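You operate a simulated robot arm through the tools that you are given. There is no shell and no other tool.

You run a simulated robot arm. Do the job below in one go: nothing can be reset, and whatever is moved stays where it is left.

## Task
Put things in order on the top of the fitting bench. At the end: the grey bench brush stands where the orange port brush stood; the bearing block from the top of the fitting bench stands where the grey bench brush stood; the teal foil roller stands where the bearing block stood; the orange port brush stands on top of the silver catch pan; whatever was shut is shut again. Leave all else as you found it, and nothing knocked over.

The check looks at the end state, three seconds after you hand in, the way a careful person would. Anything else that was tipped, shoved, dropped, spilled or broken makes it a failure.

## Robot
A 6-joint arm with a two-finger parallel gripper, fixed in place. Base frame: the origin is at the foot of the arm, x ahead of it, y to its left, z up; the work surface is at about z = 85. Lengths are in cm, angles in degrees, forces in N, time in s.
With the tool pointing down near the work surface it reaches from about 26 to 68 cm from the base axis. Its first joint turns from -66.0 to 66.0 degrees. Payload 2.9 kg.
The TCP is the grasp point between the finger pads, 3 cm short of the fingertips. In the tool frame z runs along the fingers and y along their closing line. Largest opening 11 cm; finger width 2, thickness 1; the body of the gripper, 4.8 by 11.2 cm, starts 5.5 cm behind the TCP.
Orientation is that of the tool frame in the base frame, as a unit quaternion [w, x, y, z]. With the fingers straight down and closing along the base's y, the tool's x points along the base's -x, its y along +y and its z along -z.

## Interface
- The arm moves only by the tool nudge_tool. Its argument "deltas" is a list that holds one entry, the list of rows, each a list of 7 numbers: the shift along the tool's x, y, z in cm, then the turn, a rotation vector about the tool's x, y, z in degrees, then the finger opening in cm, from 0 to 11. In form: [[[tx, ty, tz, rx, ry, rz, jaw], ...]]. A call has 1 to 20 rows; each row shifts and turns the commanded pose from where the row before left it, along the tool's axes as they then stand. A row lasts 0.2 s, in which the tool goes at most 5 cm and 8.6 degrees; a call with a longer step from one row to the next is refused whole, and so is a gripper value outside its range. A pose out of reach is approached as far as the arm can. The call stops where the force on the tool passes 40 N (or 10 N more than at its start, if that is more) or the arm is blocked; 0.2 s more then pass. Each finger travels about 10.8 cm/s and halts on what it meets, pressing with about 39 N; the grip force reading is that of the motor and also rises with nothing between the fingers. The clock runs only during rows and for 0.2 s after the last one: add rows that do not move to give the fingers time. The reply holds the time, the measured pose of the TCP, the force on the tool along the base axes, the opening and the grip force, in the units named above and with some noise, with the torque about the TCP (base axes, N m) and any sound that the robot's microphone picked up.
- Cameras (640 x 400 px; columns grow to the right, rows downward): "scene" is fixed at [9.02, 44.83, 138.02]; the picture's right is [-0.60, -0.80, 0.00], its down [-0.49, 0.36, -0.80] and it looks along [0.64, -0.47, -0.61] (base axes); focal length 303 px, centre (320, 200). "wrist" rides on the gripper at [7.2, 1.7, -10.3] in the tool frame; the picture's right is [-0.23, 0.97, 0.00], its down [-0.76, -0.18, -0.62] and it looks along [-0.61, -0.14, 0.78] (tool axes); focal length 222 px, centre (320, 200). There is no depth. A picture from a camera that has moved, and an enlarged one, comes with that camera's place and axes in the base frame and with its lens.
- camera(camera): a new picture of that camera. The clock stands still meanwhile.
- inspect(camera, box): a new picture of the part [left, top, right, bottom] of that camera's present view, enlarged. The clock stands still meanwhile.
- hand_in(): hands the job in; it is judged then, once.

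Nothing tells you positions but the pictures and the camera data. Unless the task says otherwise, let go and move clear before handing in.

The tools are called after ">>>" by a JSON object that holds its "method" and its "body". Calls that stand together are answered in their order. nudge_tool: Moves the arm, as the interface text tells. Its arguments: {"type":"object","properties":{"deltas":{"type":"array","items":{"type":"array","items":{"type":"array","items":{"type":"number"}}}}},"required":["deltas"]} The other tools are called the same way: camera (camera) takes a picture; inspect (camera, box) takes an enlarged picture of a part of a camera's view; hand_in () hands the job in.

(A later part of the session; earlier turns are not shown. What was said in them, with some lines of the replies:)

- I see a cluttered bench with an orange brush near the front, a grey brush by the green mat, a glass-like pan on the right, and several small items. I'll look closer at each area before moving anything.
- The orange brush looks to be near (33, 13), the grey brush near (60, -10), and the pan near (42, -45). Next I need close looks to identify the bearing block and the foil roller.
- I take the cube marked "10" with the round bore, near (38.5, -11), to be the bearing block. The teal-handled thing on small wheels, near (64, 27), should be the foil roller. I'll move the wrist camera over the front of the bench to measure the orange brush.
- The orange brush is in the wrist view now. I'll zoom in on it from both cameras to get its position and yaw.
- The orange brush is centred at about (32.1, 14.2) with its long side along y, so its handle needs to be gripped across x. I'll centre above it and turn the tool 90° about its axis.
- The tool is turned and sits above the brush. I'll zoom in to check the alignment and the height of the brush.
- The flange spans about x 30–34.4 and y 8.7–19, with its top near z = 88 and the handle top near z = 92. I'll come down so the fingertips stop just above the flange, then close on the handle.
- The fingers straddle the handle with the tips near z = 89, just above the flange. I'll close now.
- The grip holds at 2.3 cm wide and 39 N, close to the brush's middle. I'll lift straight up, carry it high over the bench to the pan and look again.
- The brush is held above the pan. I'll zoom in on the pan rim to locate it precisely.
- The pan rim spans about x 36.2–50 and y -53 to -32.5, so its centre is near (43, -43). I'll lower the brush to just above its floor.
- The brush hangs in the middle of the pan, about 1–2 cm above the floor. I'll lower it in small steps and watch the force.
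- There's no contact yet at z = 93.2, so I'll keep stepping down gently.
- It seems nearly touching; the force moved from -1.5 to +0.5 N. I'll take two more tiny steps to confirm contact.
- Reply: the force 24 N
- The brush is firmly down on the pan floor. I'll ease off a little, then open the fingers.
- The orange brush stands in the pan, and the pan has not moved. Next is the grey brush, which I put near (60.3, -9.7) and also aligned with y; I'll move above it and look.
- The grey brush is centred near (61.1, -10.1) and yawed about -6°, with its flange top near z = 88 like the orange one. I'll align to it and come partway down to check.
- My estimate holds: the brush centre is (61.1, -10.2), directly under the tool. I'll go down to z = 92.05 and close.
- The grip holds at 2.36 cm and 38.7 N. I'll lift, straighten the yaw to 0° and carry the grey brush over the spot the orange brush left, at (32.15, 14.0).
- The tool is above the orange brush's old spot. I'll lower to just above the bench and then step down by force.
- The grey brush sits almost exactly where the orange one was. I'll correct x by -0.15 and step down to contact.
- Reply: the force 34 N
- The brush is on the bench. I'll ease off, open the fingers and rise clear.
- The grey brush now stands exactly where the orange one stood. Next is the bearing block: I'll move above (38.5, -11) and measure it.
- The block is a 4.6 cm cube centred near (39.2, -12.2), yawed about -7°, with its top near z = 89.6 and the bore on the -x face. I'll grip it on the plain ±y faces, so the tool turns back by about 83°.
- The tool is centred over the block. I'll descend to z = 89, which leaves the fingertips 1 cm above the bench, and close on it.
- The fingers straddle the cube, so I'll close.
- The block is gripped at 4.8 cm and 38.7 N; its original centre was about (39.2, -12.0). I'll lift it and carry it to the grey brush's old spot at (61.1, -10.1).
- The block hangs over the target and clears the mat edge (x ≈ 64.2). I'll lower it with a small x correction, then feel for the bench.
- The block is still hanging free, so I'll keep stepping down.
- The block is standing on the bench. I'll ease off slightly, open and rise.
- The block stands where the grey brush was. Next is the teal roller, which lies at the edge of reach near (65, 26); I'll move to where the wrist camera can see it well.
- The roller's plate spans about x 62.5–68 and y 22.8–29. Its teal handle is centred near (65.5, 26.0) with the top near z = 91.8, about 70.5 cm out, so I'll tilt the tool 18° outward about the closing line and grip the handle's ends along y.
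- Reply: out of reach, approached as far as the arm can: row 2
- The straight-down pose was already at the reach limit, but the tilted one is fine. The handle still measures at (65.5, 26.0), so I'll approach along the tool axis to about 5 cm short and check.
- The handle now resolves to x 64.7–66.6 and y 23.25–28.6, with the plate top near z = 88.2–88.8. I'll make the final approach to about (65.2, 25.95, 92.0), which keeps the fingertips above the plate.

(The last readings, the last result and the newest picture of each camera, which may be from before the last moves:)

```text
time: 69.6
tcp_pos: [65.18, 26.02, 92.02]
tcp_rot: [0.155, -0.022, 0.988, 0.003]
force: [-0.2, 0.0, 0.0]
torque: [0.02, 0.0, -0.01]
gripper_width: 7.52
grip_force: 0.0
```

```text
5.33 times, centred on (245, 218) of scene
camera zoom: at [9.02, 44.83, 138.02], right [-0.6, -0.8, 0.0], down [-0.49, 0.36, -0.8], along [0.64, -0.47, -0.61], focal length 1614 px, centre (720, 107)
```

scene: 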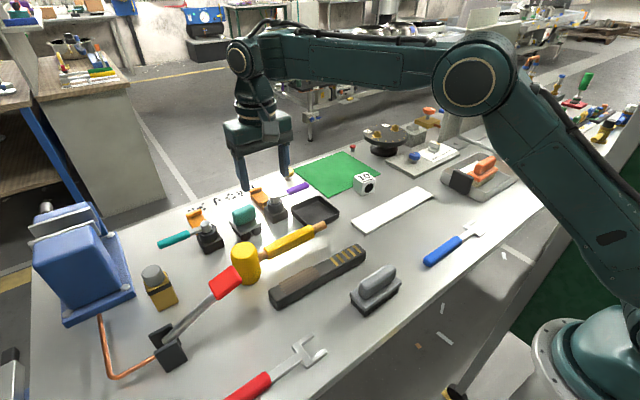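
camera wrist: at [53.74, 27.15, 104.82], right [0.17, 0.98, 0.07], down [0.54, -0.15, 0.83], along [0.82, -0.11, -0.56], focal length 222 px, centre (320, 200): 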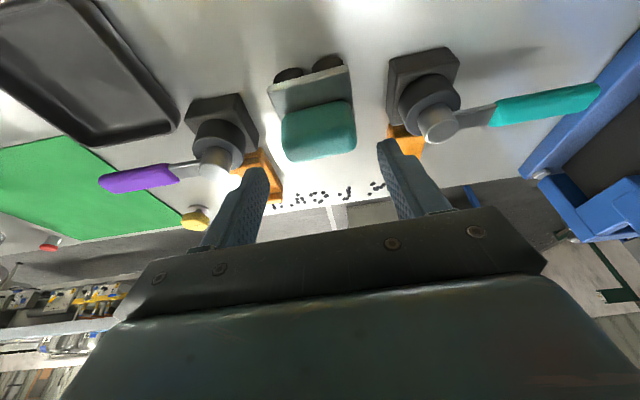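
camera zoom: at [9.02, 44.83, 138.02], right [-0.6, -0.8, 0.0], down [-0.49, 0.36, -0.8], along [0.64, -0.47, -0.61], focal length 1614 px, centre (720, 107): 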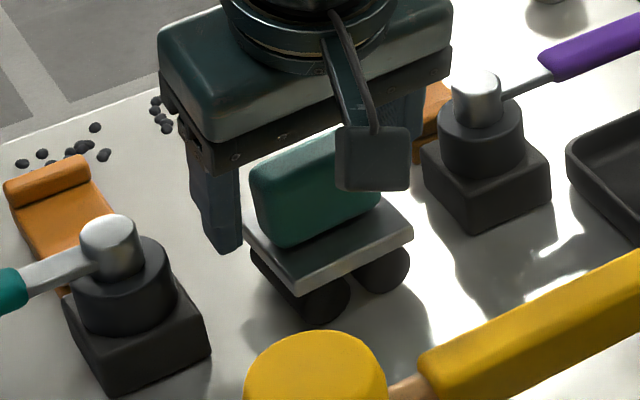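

The roller's handle is centred between the fingers and their tips are just above the plate. I'll close slowly on the handle's ends.

>>> {"method": "nudge_tool", "body": {"deltas": [[[0, 0, 0, 0, 0, 0, 6.8], [0, 0, 0, 0, 0, 0, 6.2], [0, 0, 0, 0, 0, 0, 5.7], [0, 0, 0, 0, 0, 0, 5.2], [0, 0, 0, 0, 0, 0, 4.5], [0, 0, 0, 0, 0, 0, 4.0], [0, 0, 0, 0, 0, 0, 4.0], [0, 0, 0, 0, 0, 0, 4.0]]]}}

>>> {"method": "inspect", "body": {"camera": "wrist", "box": [220, 80, 440, 240]}}

>>> {"method": "inspect", "body": {"camera": "scene", "box": [200, 180, 290, 255]}}

```text
time: 71.4
tcp_pos: [65.12, 26.0, 92.01]
tcp_rot: [0.156, -0.021, 0.987, 0.003]
force: [-0.3, -2.6, 1.6]
torque: [-0.05, 0.0, 0.0]
gripper_width: 5.57
grip_force: 38.8
```

```text
2.50 times, centred on (330, 160) of wrist
camera zoom: at [55.07, 27.3, 99.74], right [0.17, 0.98, 0.07], down [0.54, -0.15, 0.83], along [0.82, -0.11, -0.56], focal length 555 px, centre (295, 300)
```

zoom: 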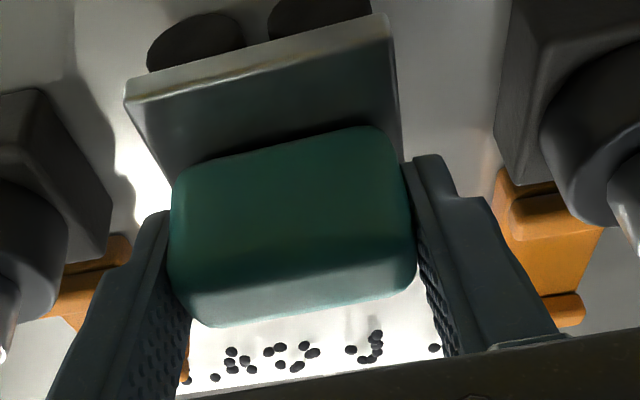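

```text
5.33 times, centred on (245, 218) of scene
camera zoom: at [9.02, 44.83, 138.02], right [-0.6, -0.8, 0.0], down [-0.49, 0.36, -0.8], along [0.64, -0.47, -0.61], focal length 1614 px, centre (720, 107)
```

zoom: 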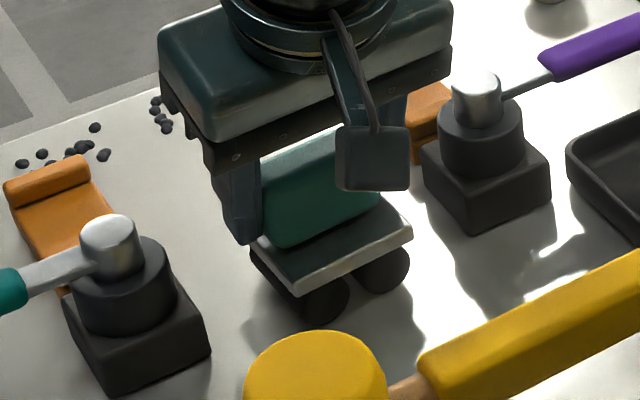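

The roller is gripped at 5.57 cm and 38.8 N, and it is still upright. I'll back off along the tool axis, up and slightly inward, and check that it comes along.

>>> {"method": "nudge_tool", "body": {"deltas": [[[0, 0, -0.5, 0, 0, 0, 4], [0, 0, -1, 0, 0, 0, 4], [0, 0, -1.5, 0, 0, 0, 4], [0, 0, 0, 0, 0, 0, 4]]]}}

>>> {"method": "inspect", "body": {"camera": "wrist", "box": [220, 80, 440, 240]}}

>>> {"method": "inspect", "body": {"camera": "scene", "box": [200, 170, 290, 245]}}

```text
time: 72.4
tcp_pos: [64.23, 25.8, 94.76]
tcp_rot: [0.156, -0.021, 0.988, 0.004]
force: [-0.5, -0.9, -1.8]
torque: [0.0, -0.03, 0.01]
gripper_width: 5.57
grip_force: 39.2
```

```text
2.50 times, centred on (330, 160) of wrist
camera zoom: at [54.16, 27.19, 102.54], right [0.17, 0.98, 0.07], down [0.54, -0.15, 0.83], along [0.82, -0.11, -0.56], focal length 555 px, centre (295, 300)
```

zoom: 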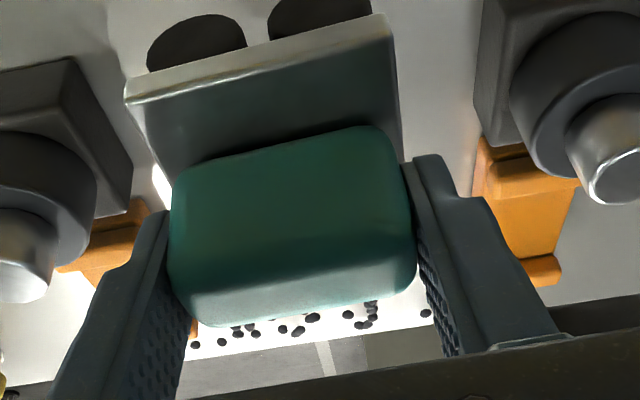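

```text
5.33 times, centred on (245, 208) of scene
camera zoom: at [9.02, 44.83, 138.02], right [-0.6, -0.8, 0.0], down [-0.49, 0.36, -0.8], along [0.64, -0.47, -0.61], focal length 1614 px, centre (720, 160)
```

zoom: 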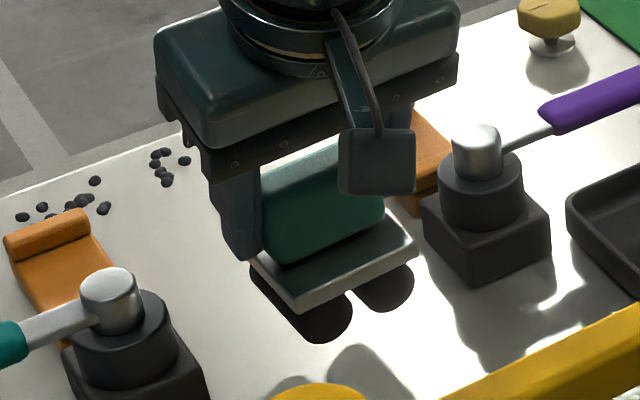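

The roller lifts cleanly and level. I'll raise it further and carry it at the same tilt toward the block's old spot.

>>> {"method": "nudge_tool", "body": {"deltas": [[[0, 0, -2, 0, 0, 0, 4], [0, 0, -3, 0, 0, 0, 4], [0, 0, -3, 0, 0, 0, 4], [0, 0, -1, 0, 0, 0, 4], [0, 0, 0, 0, 0, 0, 4]]]}}

>>> {"method": "nudge_tool", "body": {"deltas": [[[1.15, -1.83, -0.37, 0, 0, 0, 4], [2.073, -3.301, -0.674, 0, 0, 0, 4], [2.073, -3.301, -0.674, 0, 0, 0, 4], [2.073, -3.301, -0.674, 0, 0, 0, 4], [2.073, -3.301, -0.674, 0, 0, 0, 4], [2.073, -3.301, -0.674, 0, 0, 0, 4], [2.073, -3.301, -0.674, 0, 0, 0, 4], [2.073, -3.301, -0.674, 0, 0, 0, 4], [2.073, -3.301, -0.674, 0, 0, 0, 4], [2.073, -3.301, -0.674, 0, 0, 0, 4], [2.073, -3.301, -0.674, 0, 0, 0, 4], [1.15, -1.83, -0.37, 0, 0, 0, 4], [0, 0, 0, 0, 0, 0, 4], [0, 0, 0, 0, 0, 0, 4]]]}}

>>> {"method": "camera", "body": {"camera": "wrist"}}

>>> {"method": "camera", "body": {"camera": "scene"}}

```text
time: 73.6
tcp_pos: [61.51, 25.67, 103.18]
tcp_rot: [0.156, -0.021, 0.987, 0.003]
force: [-0.1, -0.3, -2.4]
torque: [0.02, -0.03, 0.01]
gripper_width: 5.54
grip_force: 38.8
```

```text
time: 76.6
tcp_pos: [38.92, -12.15, 103.18]
tcp_rot: [0.157, -0.022, 0.987, 0.003]
force: [-0.2, -0.4, -1.5]
torque: [0.0, -0.01, -0.01]
gripper_width: 5.58
grip_force: 38.9
```

```text
taken
camera wrist: at [28.94, -10.89, 111.0], right [0.17, 0.98, 0.07], down [0.54, -0.15, 0.83], along [0.82, -0.11, -0.56], focal length 222 px, centre (320, 200)
```

wrist: 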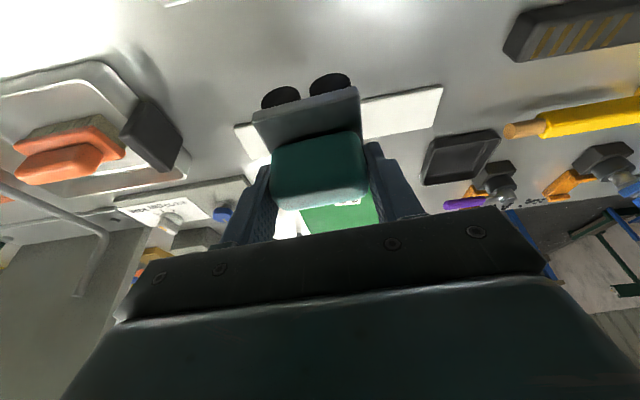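

```text
taken
```

scene: 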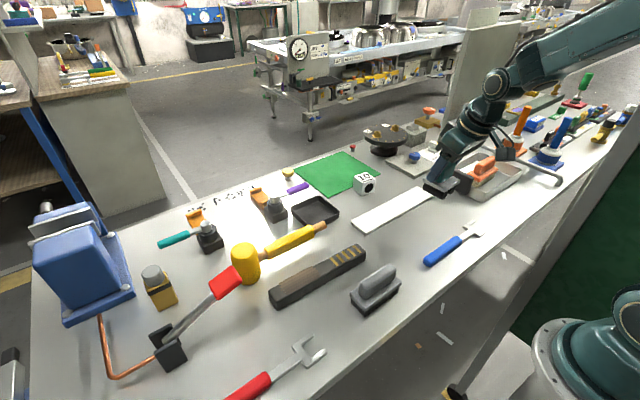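

The roller hangs above the block's old spot with room on both sides, the wrench at x ≈ 32 and the white plate at x ≈ 46. I'll lower it straight down to just above contact.

>>> {"method": "nudge_tool", "body": {"deltas": [[[0.618, 0.1, 1.902, 0, 0, 0, 4], [0.927, 0, 2.853, 0, 0, 0, 4], [0.927, 0, 2.853, 0, 0, 0, 4], [0.618, 0, 1.902, 0, 0, 0, 4], [0.278, 0, 0.856, 0, 0, 0, 4], [0, 0, 0, 0, 0, 0, 4], [0, 0, 0, 0, 0, 0, 4]]]}}

>>> {"method": "inspect", "body": {"camera": "wrist", "box": [200, 20, 460, 240]}}

>>> {"method": "inspect", "body": {"camera": "scene", "box": [380, 150, 490, 250]}}

```text
time: 78.2
tcp_pos: [39.01, -11.88, 92.3]
tcp_rot: [0.157, -0.022, 0.987, 0.003]
force: [0.7, -0.4, -0.8]
torque: [-0.01, 0.0, -0.02]
gripper_width: 5.56
grip_force: 39.2
```

```text
1.82 times, centred on (330, 130) of wrist
camera zoom: at [28.93, -10.58, 100.2], right [0.17, 0.98, 0.07], down [0.54, -0.15, 0.83], along [0.82, -0.11, -0.56], focal length 404 px, centre (302, 327)
```

zoom: 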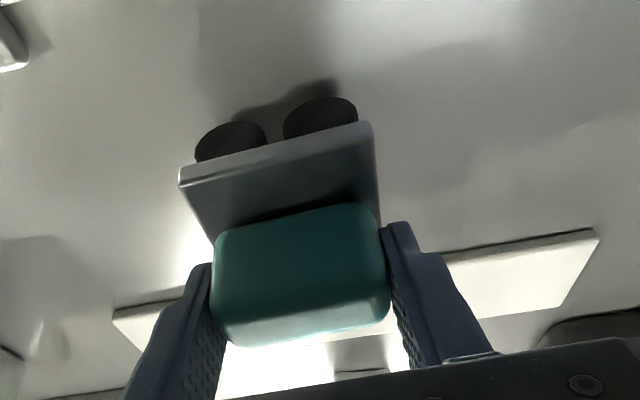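

```text
4.00 times, centred on (435, 200) of scene
camera zoom: at [9.02, 44.83, 138.02], right [-0.6, -0.8, 0.0], down [-0.49, 0.36, -0.8], along [0.64, -0.47, -0.61], focal length 1211 px, centre (-140, 200)
```

zoom: 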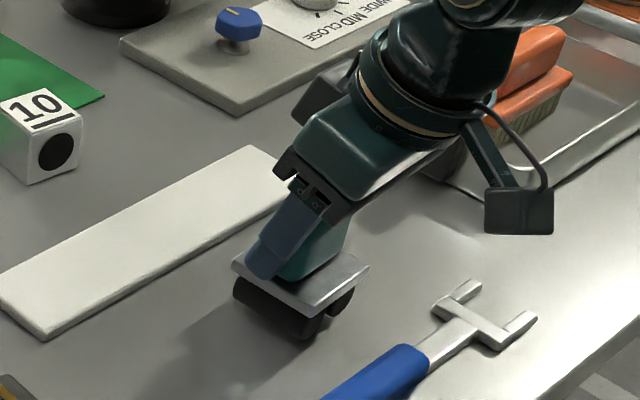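

In the scene view the roller's centre falls within 0.3 cm of where the block stood. I'll step down to contact.

>>> {"method": "nudge_tool", "body": {"deltas": [[[0.031, 0.1, 0.095, 0, 0, 0, 4], [0, 0, 0, 0, 0, 0, 4], [0, 0, 0, 0, 0, 0, 4]]]}}

>>> {"method": "nudge_tool", "body": {"deltas": [[[0.025, 0, 0.076, 0, 0, 0, 4], [0, 0, 0, 0, 0, 0, 4], [0, 0, 0, 0, 0, 0, 4]]]}}

>>> {"method": "nudge_tool", "body": {"deltas": [[[0.018, 0, 0.057, 0, 0, 0, 4], [0, 0, 0, 0, 0, 0, 4], [0, 0, 0, 0, 0, 0, 4]]]}}

```text
time: 79.0
tcp_pos: [38.92, -11.69, 92.2]
tcp_rot: [0.156, -0.022, 0.987, 0.004]
force: [-0.3, 0.5, -1.9]
torque: [0.01, 0.01, 0.02]
gripper_width: 5.57
grip_force: 39.3
```

```text
time: 79.8
tcp_pos: [38.86, -11.78, 92.2]
tcp_rot: [0.156, -0.022, 0.987, 0.004]
force: [0.3, 0.1, -1.9]
torque: [0.01, 0.03, 0.0]
gripper_width: 5.55
grip_force: 38.5
```

```text
time: 80.6
tcp_pos: [39.0, -11.73, 92.22]
tcp_rot: [0.156, -0.022, 0.988, 0.003]
force: [0.0, -0.5, -2.4]
torque: [0.01, -0.03, 0.0]
gripper_width: 5.59
grip_force: 39.0
```

>>> {"method": "nudge_tool", "body": {"deltas": [[[0.018, 0, 0.057, 0, 0, 0, 4], [0, 0, 0, 0, 0, 0, 4], [0, 0, 0, 0, 0, 0, 4]]]}}

>>> {"method": "nudge_tool", "body": {"deltas": [[[0.018, 0, 0.057, 0, 0, 0, 4], [0, 0, 0, 0, 0, 0, 4], [0, 0, 0, 0, 0, 0, 4]]]}}

>>> {"method": "inspect", "body": {"camera": "scene", "box": [405, 195, 465, 240]}}

```text
time: 81.4
tcp_pos: [38.96, -11.6, 92.05]
tcp_rot: [0.156, -0.022, 0.987, 0.004]
force: [0.1, 0.4, -0.8]
torque: [-0.01, 0.02, -0.01]
gripper_width: 5.54
grip_force: 39.2
```

```text
time: 82.2
tcp_pos: [38.83, -11.62, 92.04]
tcp_rot: [0.156, -0.022, 0.987, 0.003]
force: [-0.1, -0.3, -1.4]
torque: [-0.05, 0.03, 0.0]
gripper_width: 5.54
grip_force: 38.8
```

```text
8.89 times, centred on (435, 218) of scene
camera zoom: at [9.02, 44.83, 138.02], right [-0.6, -0.8, 0.0], down [-0.49, 0.36, -0.8], along [0.64, -0.47, -0.61], focal length 2690 px, centre (-702, 44)
```

zoom: 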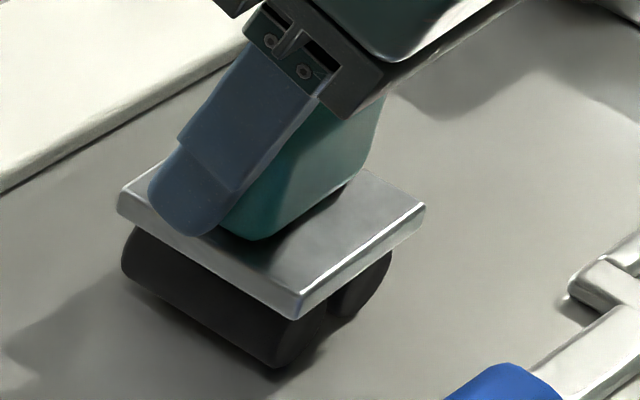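

>>> {"method": "nudge_tool", "body": {"deltas": [[[0.015, -0.1, 0.048, 0, 0, 0, 4], [0, 0, 0, 0, 0, 0, 4], [0, 0, 0, 0, 0, 0, 4]]]}}

>>> {"method": "nudge_tool", "body": {"deltas": [[[0.015, 0, 0.048, 0, 0, 0, 4], [0, 0, 0, 0, 0, 0, 4], [0, 0, 0, 0, 0, 0, 4]]]}}

```text
time: 83.0
tcp_pos: [39.02, -11.69, 92.0]
tcp_rot: [0.157, -0.021, 0.987, 0.003]
force: [-0.3, -0.3, -1.8]
torque: [0.02, 0.01, -0.02]
gripper_width: 5.54
grip_force: 38.8
```

```text
time: 83.8
tcp_pos: [38.92, -11.58, 92.01]
tcp_rot: [0.156, -0.021, 0.988, 0.003]
force: [-0.3, 0.2, -2.2]
torque: [0.0, -0.02, 0.02]
gripper_width: 5.55
grip_force: 39.2
```

>>> {"method": "nudge_tool", "body": {"deltas": [[[0.015, 0, 0.048, 0, 0, 0, 4], [0, 0, 0, 0, 0, 0, 4], [0, 0, 0, 0, 0, 0, 4]]]}}

>>> {"method": "nudge_tool", "body": {"deltas": [[[0.015, 0, 0.048, 0, 0, 0, 4], [0, 0, 0, 0, 0, 0, 4], [0, 0, 0, 0, 0, 0, 4]]]}}

```text
time: 84.6
tcp_pos: [38.93, -11.7, 91.82]
tcp_rot: [0.156, -0.021, 0.987, 0.003]
force: [-0.5, 0.7, -1.4]
torque: [0.04, 0.0, 0.0]
gripper_width: 5.56
grip_force: 39.4
```

```text
time: 85.4
tcp_pos: [39.0, -11.73, 91.99]
tcp_rot: [0.157, -0.022, 0.987, 0.004]
force: [-2.0, 3.4, 14.7]
torque: [0.35, 0.46, 0.02]
gripper_width: 5.56
grip_force: 38.9
```

The roller is touching the bench at +14.7 N. I'll ease off slightly and open slowly.

>>> {"method": "nudge_tool", "body": {"deltas": [[[-0.012, 0, -0.038, 0, 0, 0, 4], [0, 0, 0, 0, 0, 0, 5.5], [0, 0, 0, 0, 0, 0, 5.8], [0, 0, 0, 0, 0, 0, 6.2], [0, 0, 0, 0, 0, 0, 6.8], [0, 0, 0, 0, 0, 0, 7.5], [0, 0, 0, 0, 0, 0, 7.5]]]}}

>>> {"method": "inspect", "body": {"camera": "scene", "box": [405, 195, 465, 240]}}

>>> {"method": "inspect", "body": {"camera": "wrist", "box": [200, 20, 460, 240]}}

```text
time: 87.0
tcp_pos: [39.0, -11.78, 91.85]
tcp_rot: [0.156, -0.022, 0.987, 0.004]
force: [0.1, -1.0, 0.0]
torque: [0.02, -0.03, -0.02]
gripper_width: 7.5
grip_force: 0.0
```

```text
8.89 times, centred on (435, 218) of scene
camera zoom: at [9.02, 44.83, 138.02], right [-0.6, -0.8, 0.0], down [-0.49, 0.36, -0.8], along [0.64, -0.47, -0.61], focal length 2690 px, centre (-702, 44)
```

zoom: 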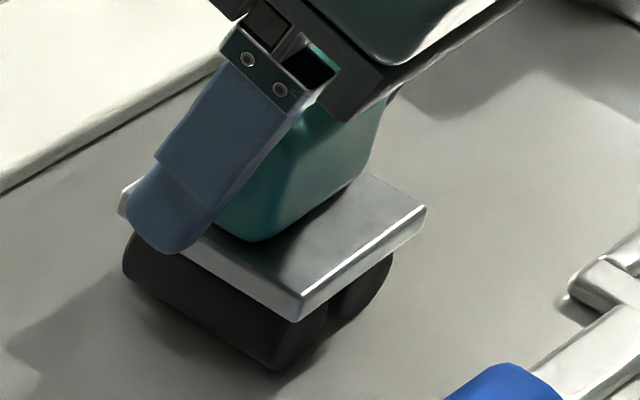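

```text
1.82 times, centred on (330, 130) of wrist
camera zoom: at [28.88, -10.45, 99.7], right [0.17, 0.98, 0.07], down [0.54, -0.15, 0.83], along [0.82, -0.11, -0.56], focal length 404 px, centre (302, 327)
```

zoom: 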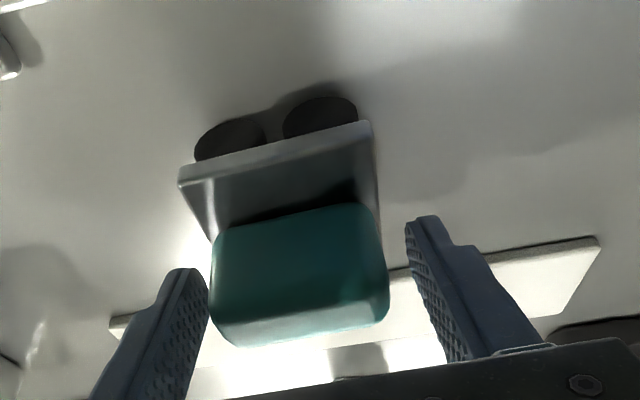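

The roller stays put, standing on its rollers. I'll withdraw along the finger axis and then check the whole bench.

>>> {"method": "nudge_tool", "body": {"deltas": [[[0, 0, -0.5, 0, 0, 0, 8], [0, 0, -1, 0, 0, 0, 8.5], [0, 0, -2, 0, 0, 0, 8.5], [0, 0, -3, 0, 0, 0, 8.5], [0, 0, -3.5, 0, 0, 0, 8.5], [-0.93, 0, -2.85, 0, 0, 0, 8.5], [-0.93, 0, -2.85, 0, 0, 0, 8.5], [0, 0, 0, 0, 6, 0, 8.5], [0, 0, 0, 0, 6, 0, 8.5], [0, 0, 0, 0, 6, 0, 8.5], [0, 0, 0, 0, 0, 0, 8.5]]]}}

>>> {"method": "camera", "body": {"camera": "scene"}}

>>> {"method": "inspect", "body": {"camera": "scene", "box": [380, 150, 490, 250]}}

>>> {"method": "camera", "body": {"camera": "wrist"}}

```text
time: 89.4
tcp_pos: [35.74, -11.93, 107.45]
tcp_rot: [-0.001, -0.022, 1.0, 0.0]
force: [-0.1, -0.2, -0.6]
torque: [-0.01, 0.05, -0.01]
gripper_width: 8.49
grip_force: 0.1
```

```text
taken
```

scene: 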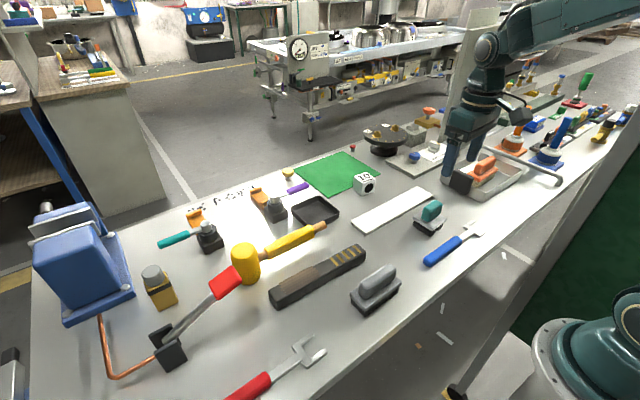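

```text
4.00 times, centred on (435, 200) of scene
camera zoom: at [9.02, 44.83, 138.02], right [-0.6, -0.8, 0.0], down [-0.49, 0.36, -0.8], along [0.64, -0.47, -0.61], focal length 1211 px, centre (-140, 200)
```

zoom: 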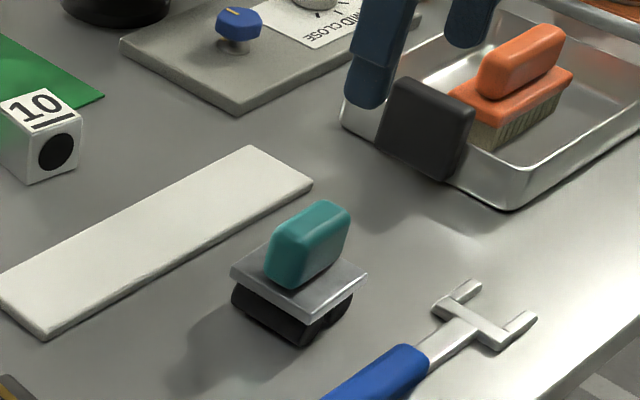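

```text
taken
camera wrist: at [28.59, -10.48, 117.91], right [0.18, 0.98, 0.0], down [0.77, -0.14, 0.62], along [0.61, -0.11, -0.78], focal length 222 px, centre (320, 200)
```

wrist: 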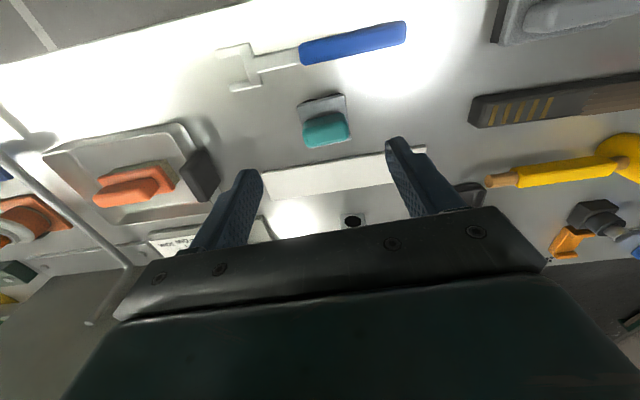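

All four objects are in place and upright. I'll raise the arm a bit more and take one last close look at the neighbours of each spot before handing in.

>>> {"method": "nudge_tool", "body": {"deltas": [[[0, 1, -3, 0, 0, 0, 8.5], [0, 3, -3, 0, 0, 0, 8.5], [0, 3.5, -2, 0, 0, 0, 8.5], [-1, 3.5, 0, 0, 0, 0, 8.5], [-2, 3.5, 0, 0, 0, 0, 8.5], [0, 0, 0, 0, 0, 0, 8.5], [0, 0, 0, 0, 0, 0, 8.5]]]}}

>>> {"method": "inspect", "body": {"camera": "scene", "box": [140, 140, 300, 240]}}

>>> {"method": "inspect", "body": {"camera": "scene", "box": [280, 130, 440, 230]}}

>>> {"method": "inspect", "body": {"camera": "scene", "box": [400, 110, 560, 210]}}

>>> {"method": "camera", "body": {"camera": "scene"}}

```text
time: 91.0
tcp_pos: [38.19, 2.74, 115.52]
tcp_rot: [0.0, -0.023, 1.0, 0.0]
force: [-0.1, 0.5, 0.4]
torque: [0.0, 0.02, -0.05]
gripper_width: 8.49
grip_force: 0.1
```

```text
4.00 times, centred on (220, 190) of scene
camera zoom: at [9.02, 44.83, 138.02], right [-0.6, -0.8, 0.0], down [-0.49, 0.36, -0.8], along [0.64, -0.47, -0.61], focal length 1211 px, centre (720, 240)
```

zoom: 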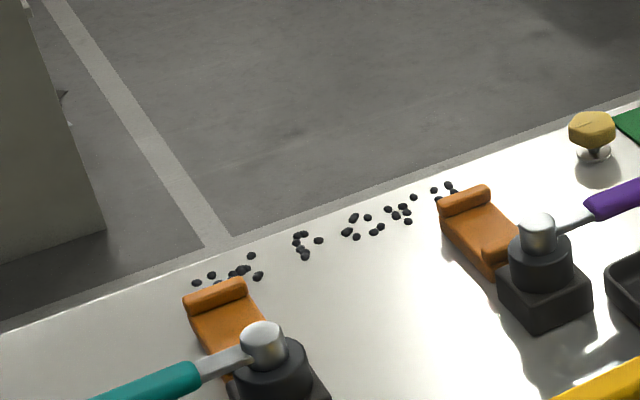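

```text
4.00 times, centred on (360, 180) of scene
camera zoom: at [9.02, 44.83, 138.02], right [-0.6, -0.8, 0.0], down [-0.49, 0.36, -0.8], along [0.64, -0.47, -0.61], focal length 1211 px, centre (160, 280)
```

zoom: 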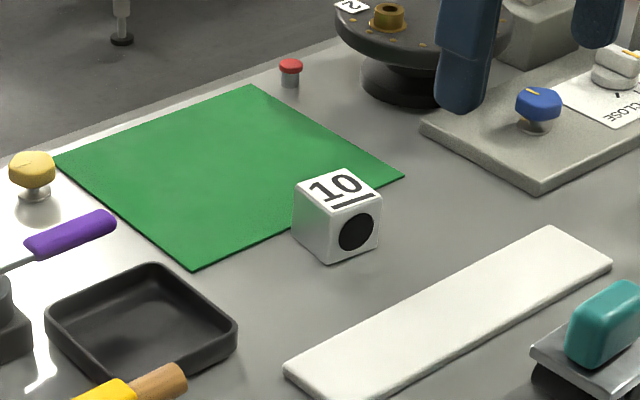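

```text
4.00 times, centred on (480, 160) of scene
camera zoom: at [9.02, 44.83, 138.02], right [-0.6, -0.8, 0.0], down [-0.49, 0.36, -0.8], along [0.64, -0.47, -0.61], focal length 1211 px, centre (-320, 360)
```

zoom: 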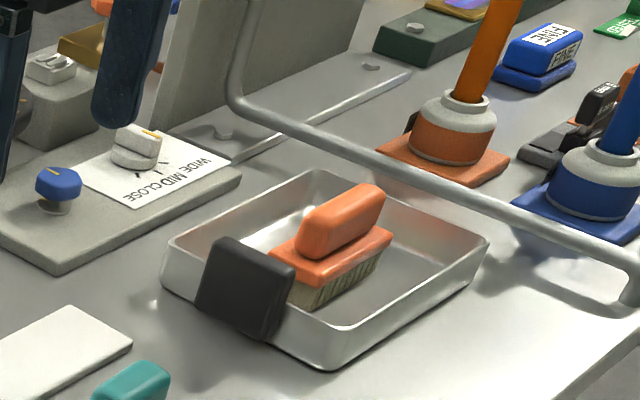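

```text
taken
```

scene: 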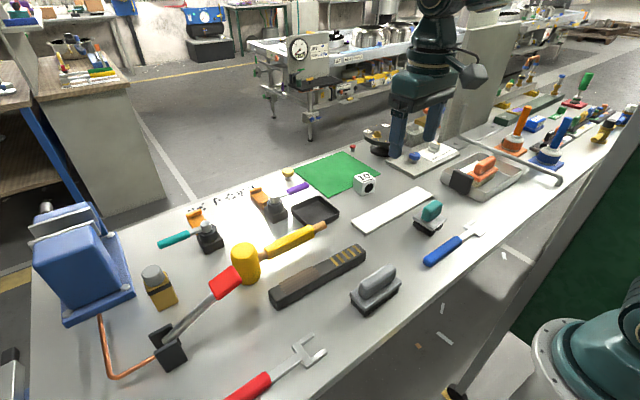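

Everything matches the request: the grey brush is on the orange brush's spot, the block on the grey brush's spot, and the teal roller on the block's spot. The orange brush stands in the silver pan, nothing else has moved, nothing was opened, and the arm is clear, so I'm handing in.

>>> {"method": "hand_in", "body": {}}

```text
The job is handed in.
```

All four objects are in their places, upright, and the job is handed in. I haven't received the judge's result.

- **Orange port brush:** it stands bristles down on the floor of the silver catch pan, near the middle. The pan did not move.
- **Grey bench brush:** it stands where the orange brush stood, and the pictures before and after line up almost exactly.
- **Bearing block:** I took this to be the cube marked "10" with the round bore. It stands where the grey brush stood, just clear of the green mat.
- **Teal foil roller:** I took this to be the teal-handled piece on small rollers. It stands where the block stood, within about 0.3 cm.

I saw nothing shut that needed opening, so nothing was opened or had to be shut again. The last pictures show the neighbouring valves, mat, wrench and plates where they were at the start. The arm is raised clear of the bench.
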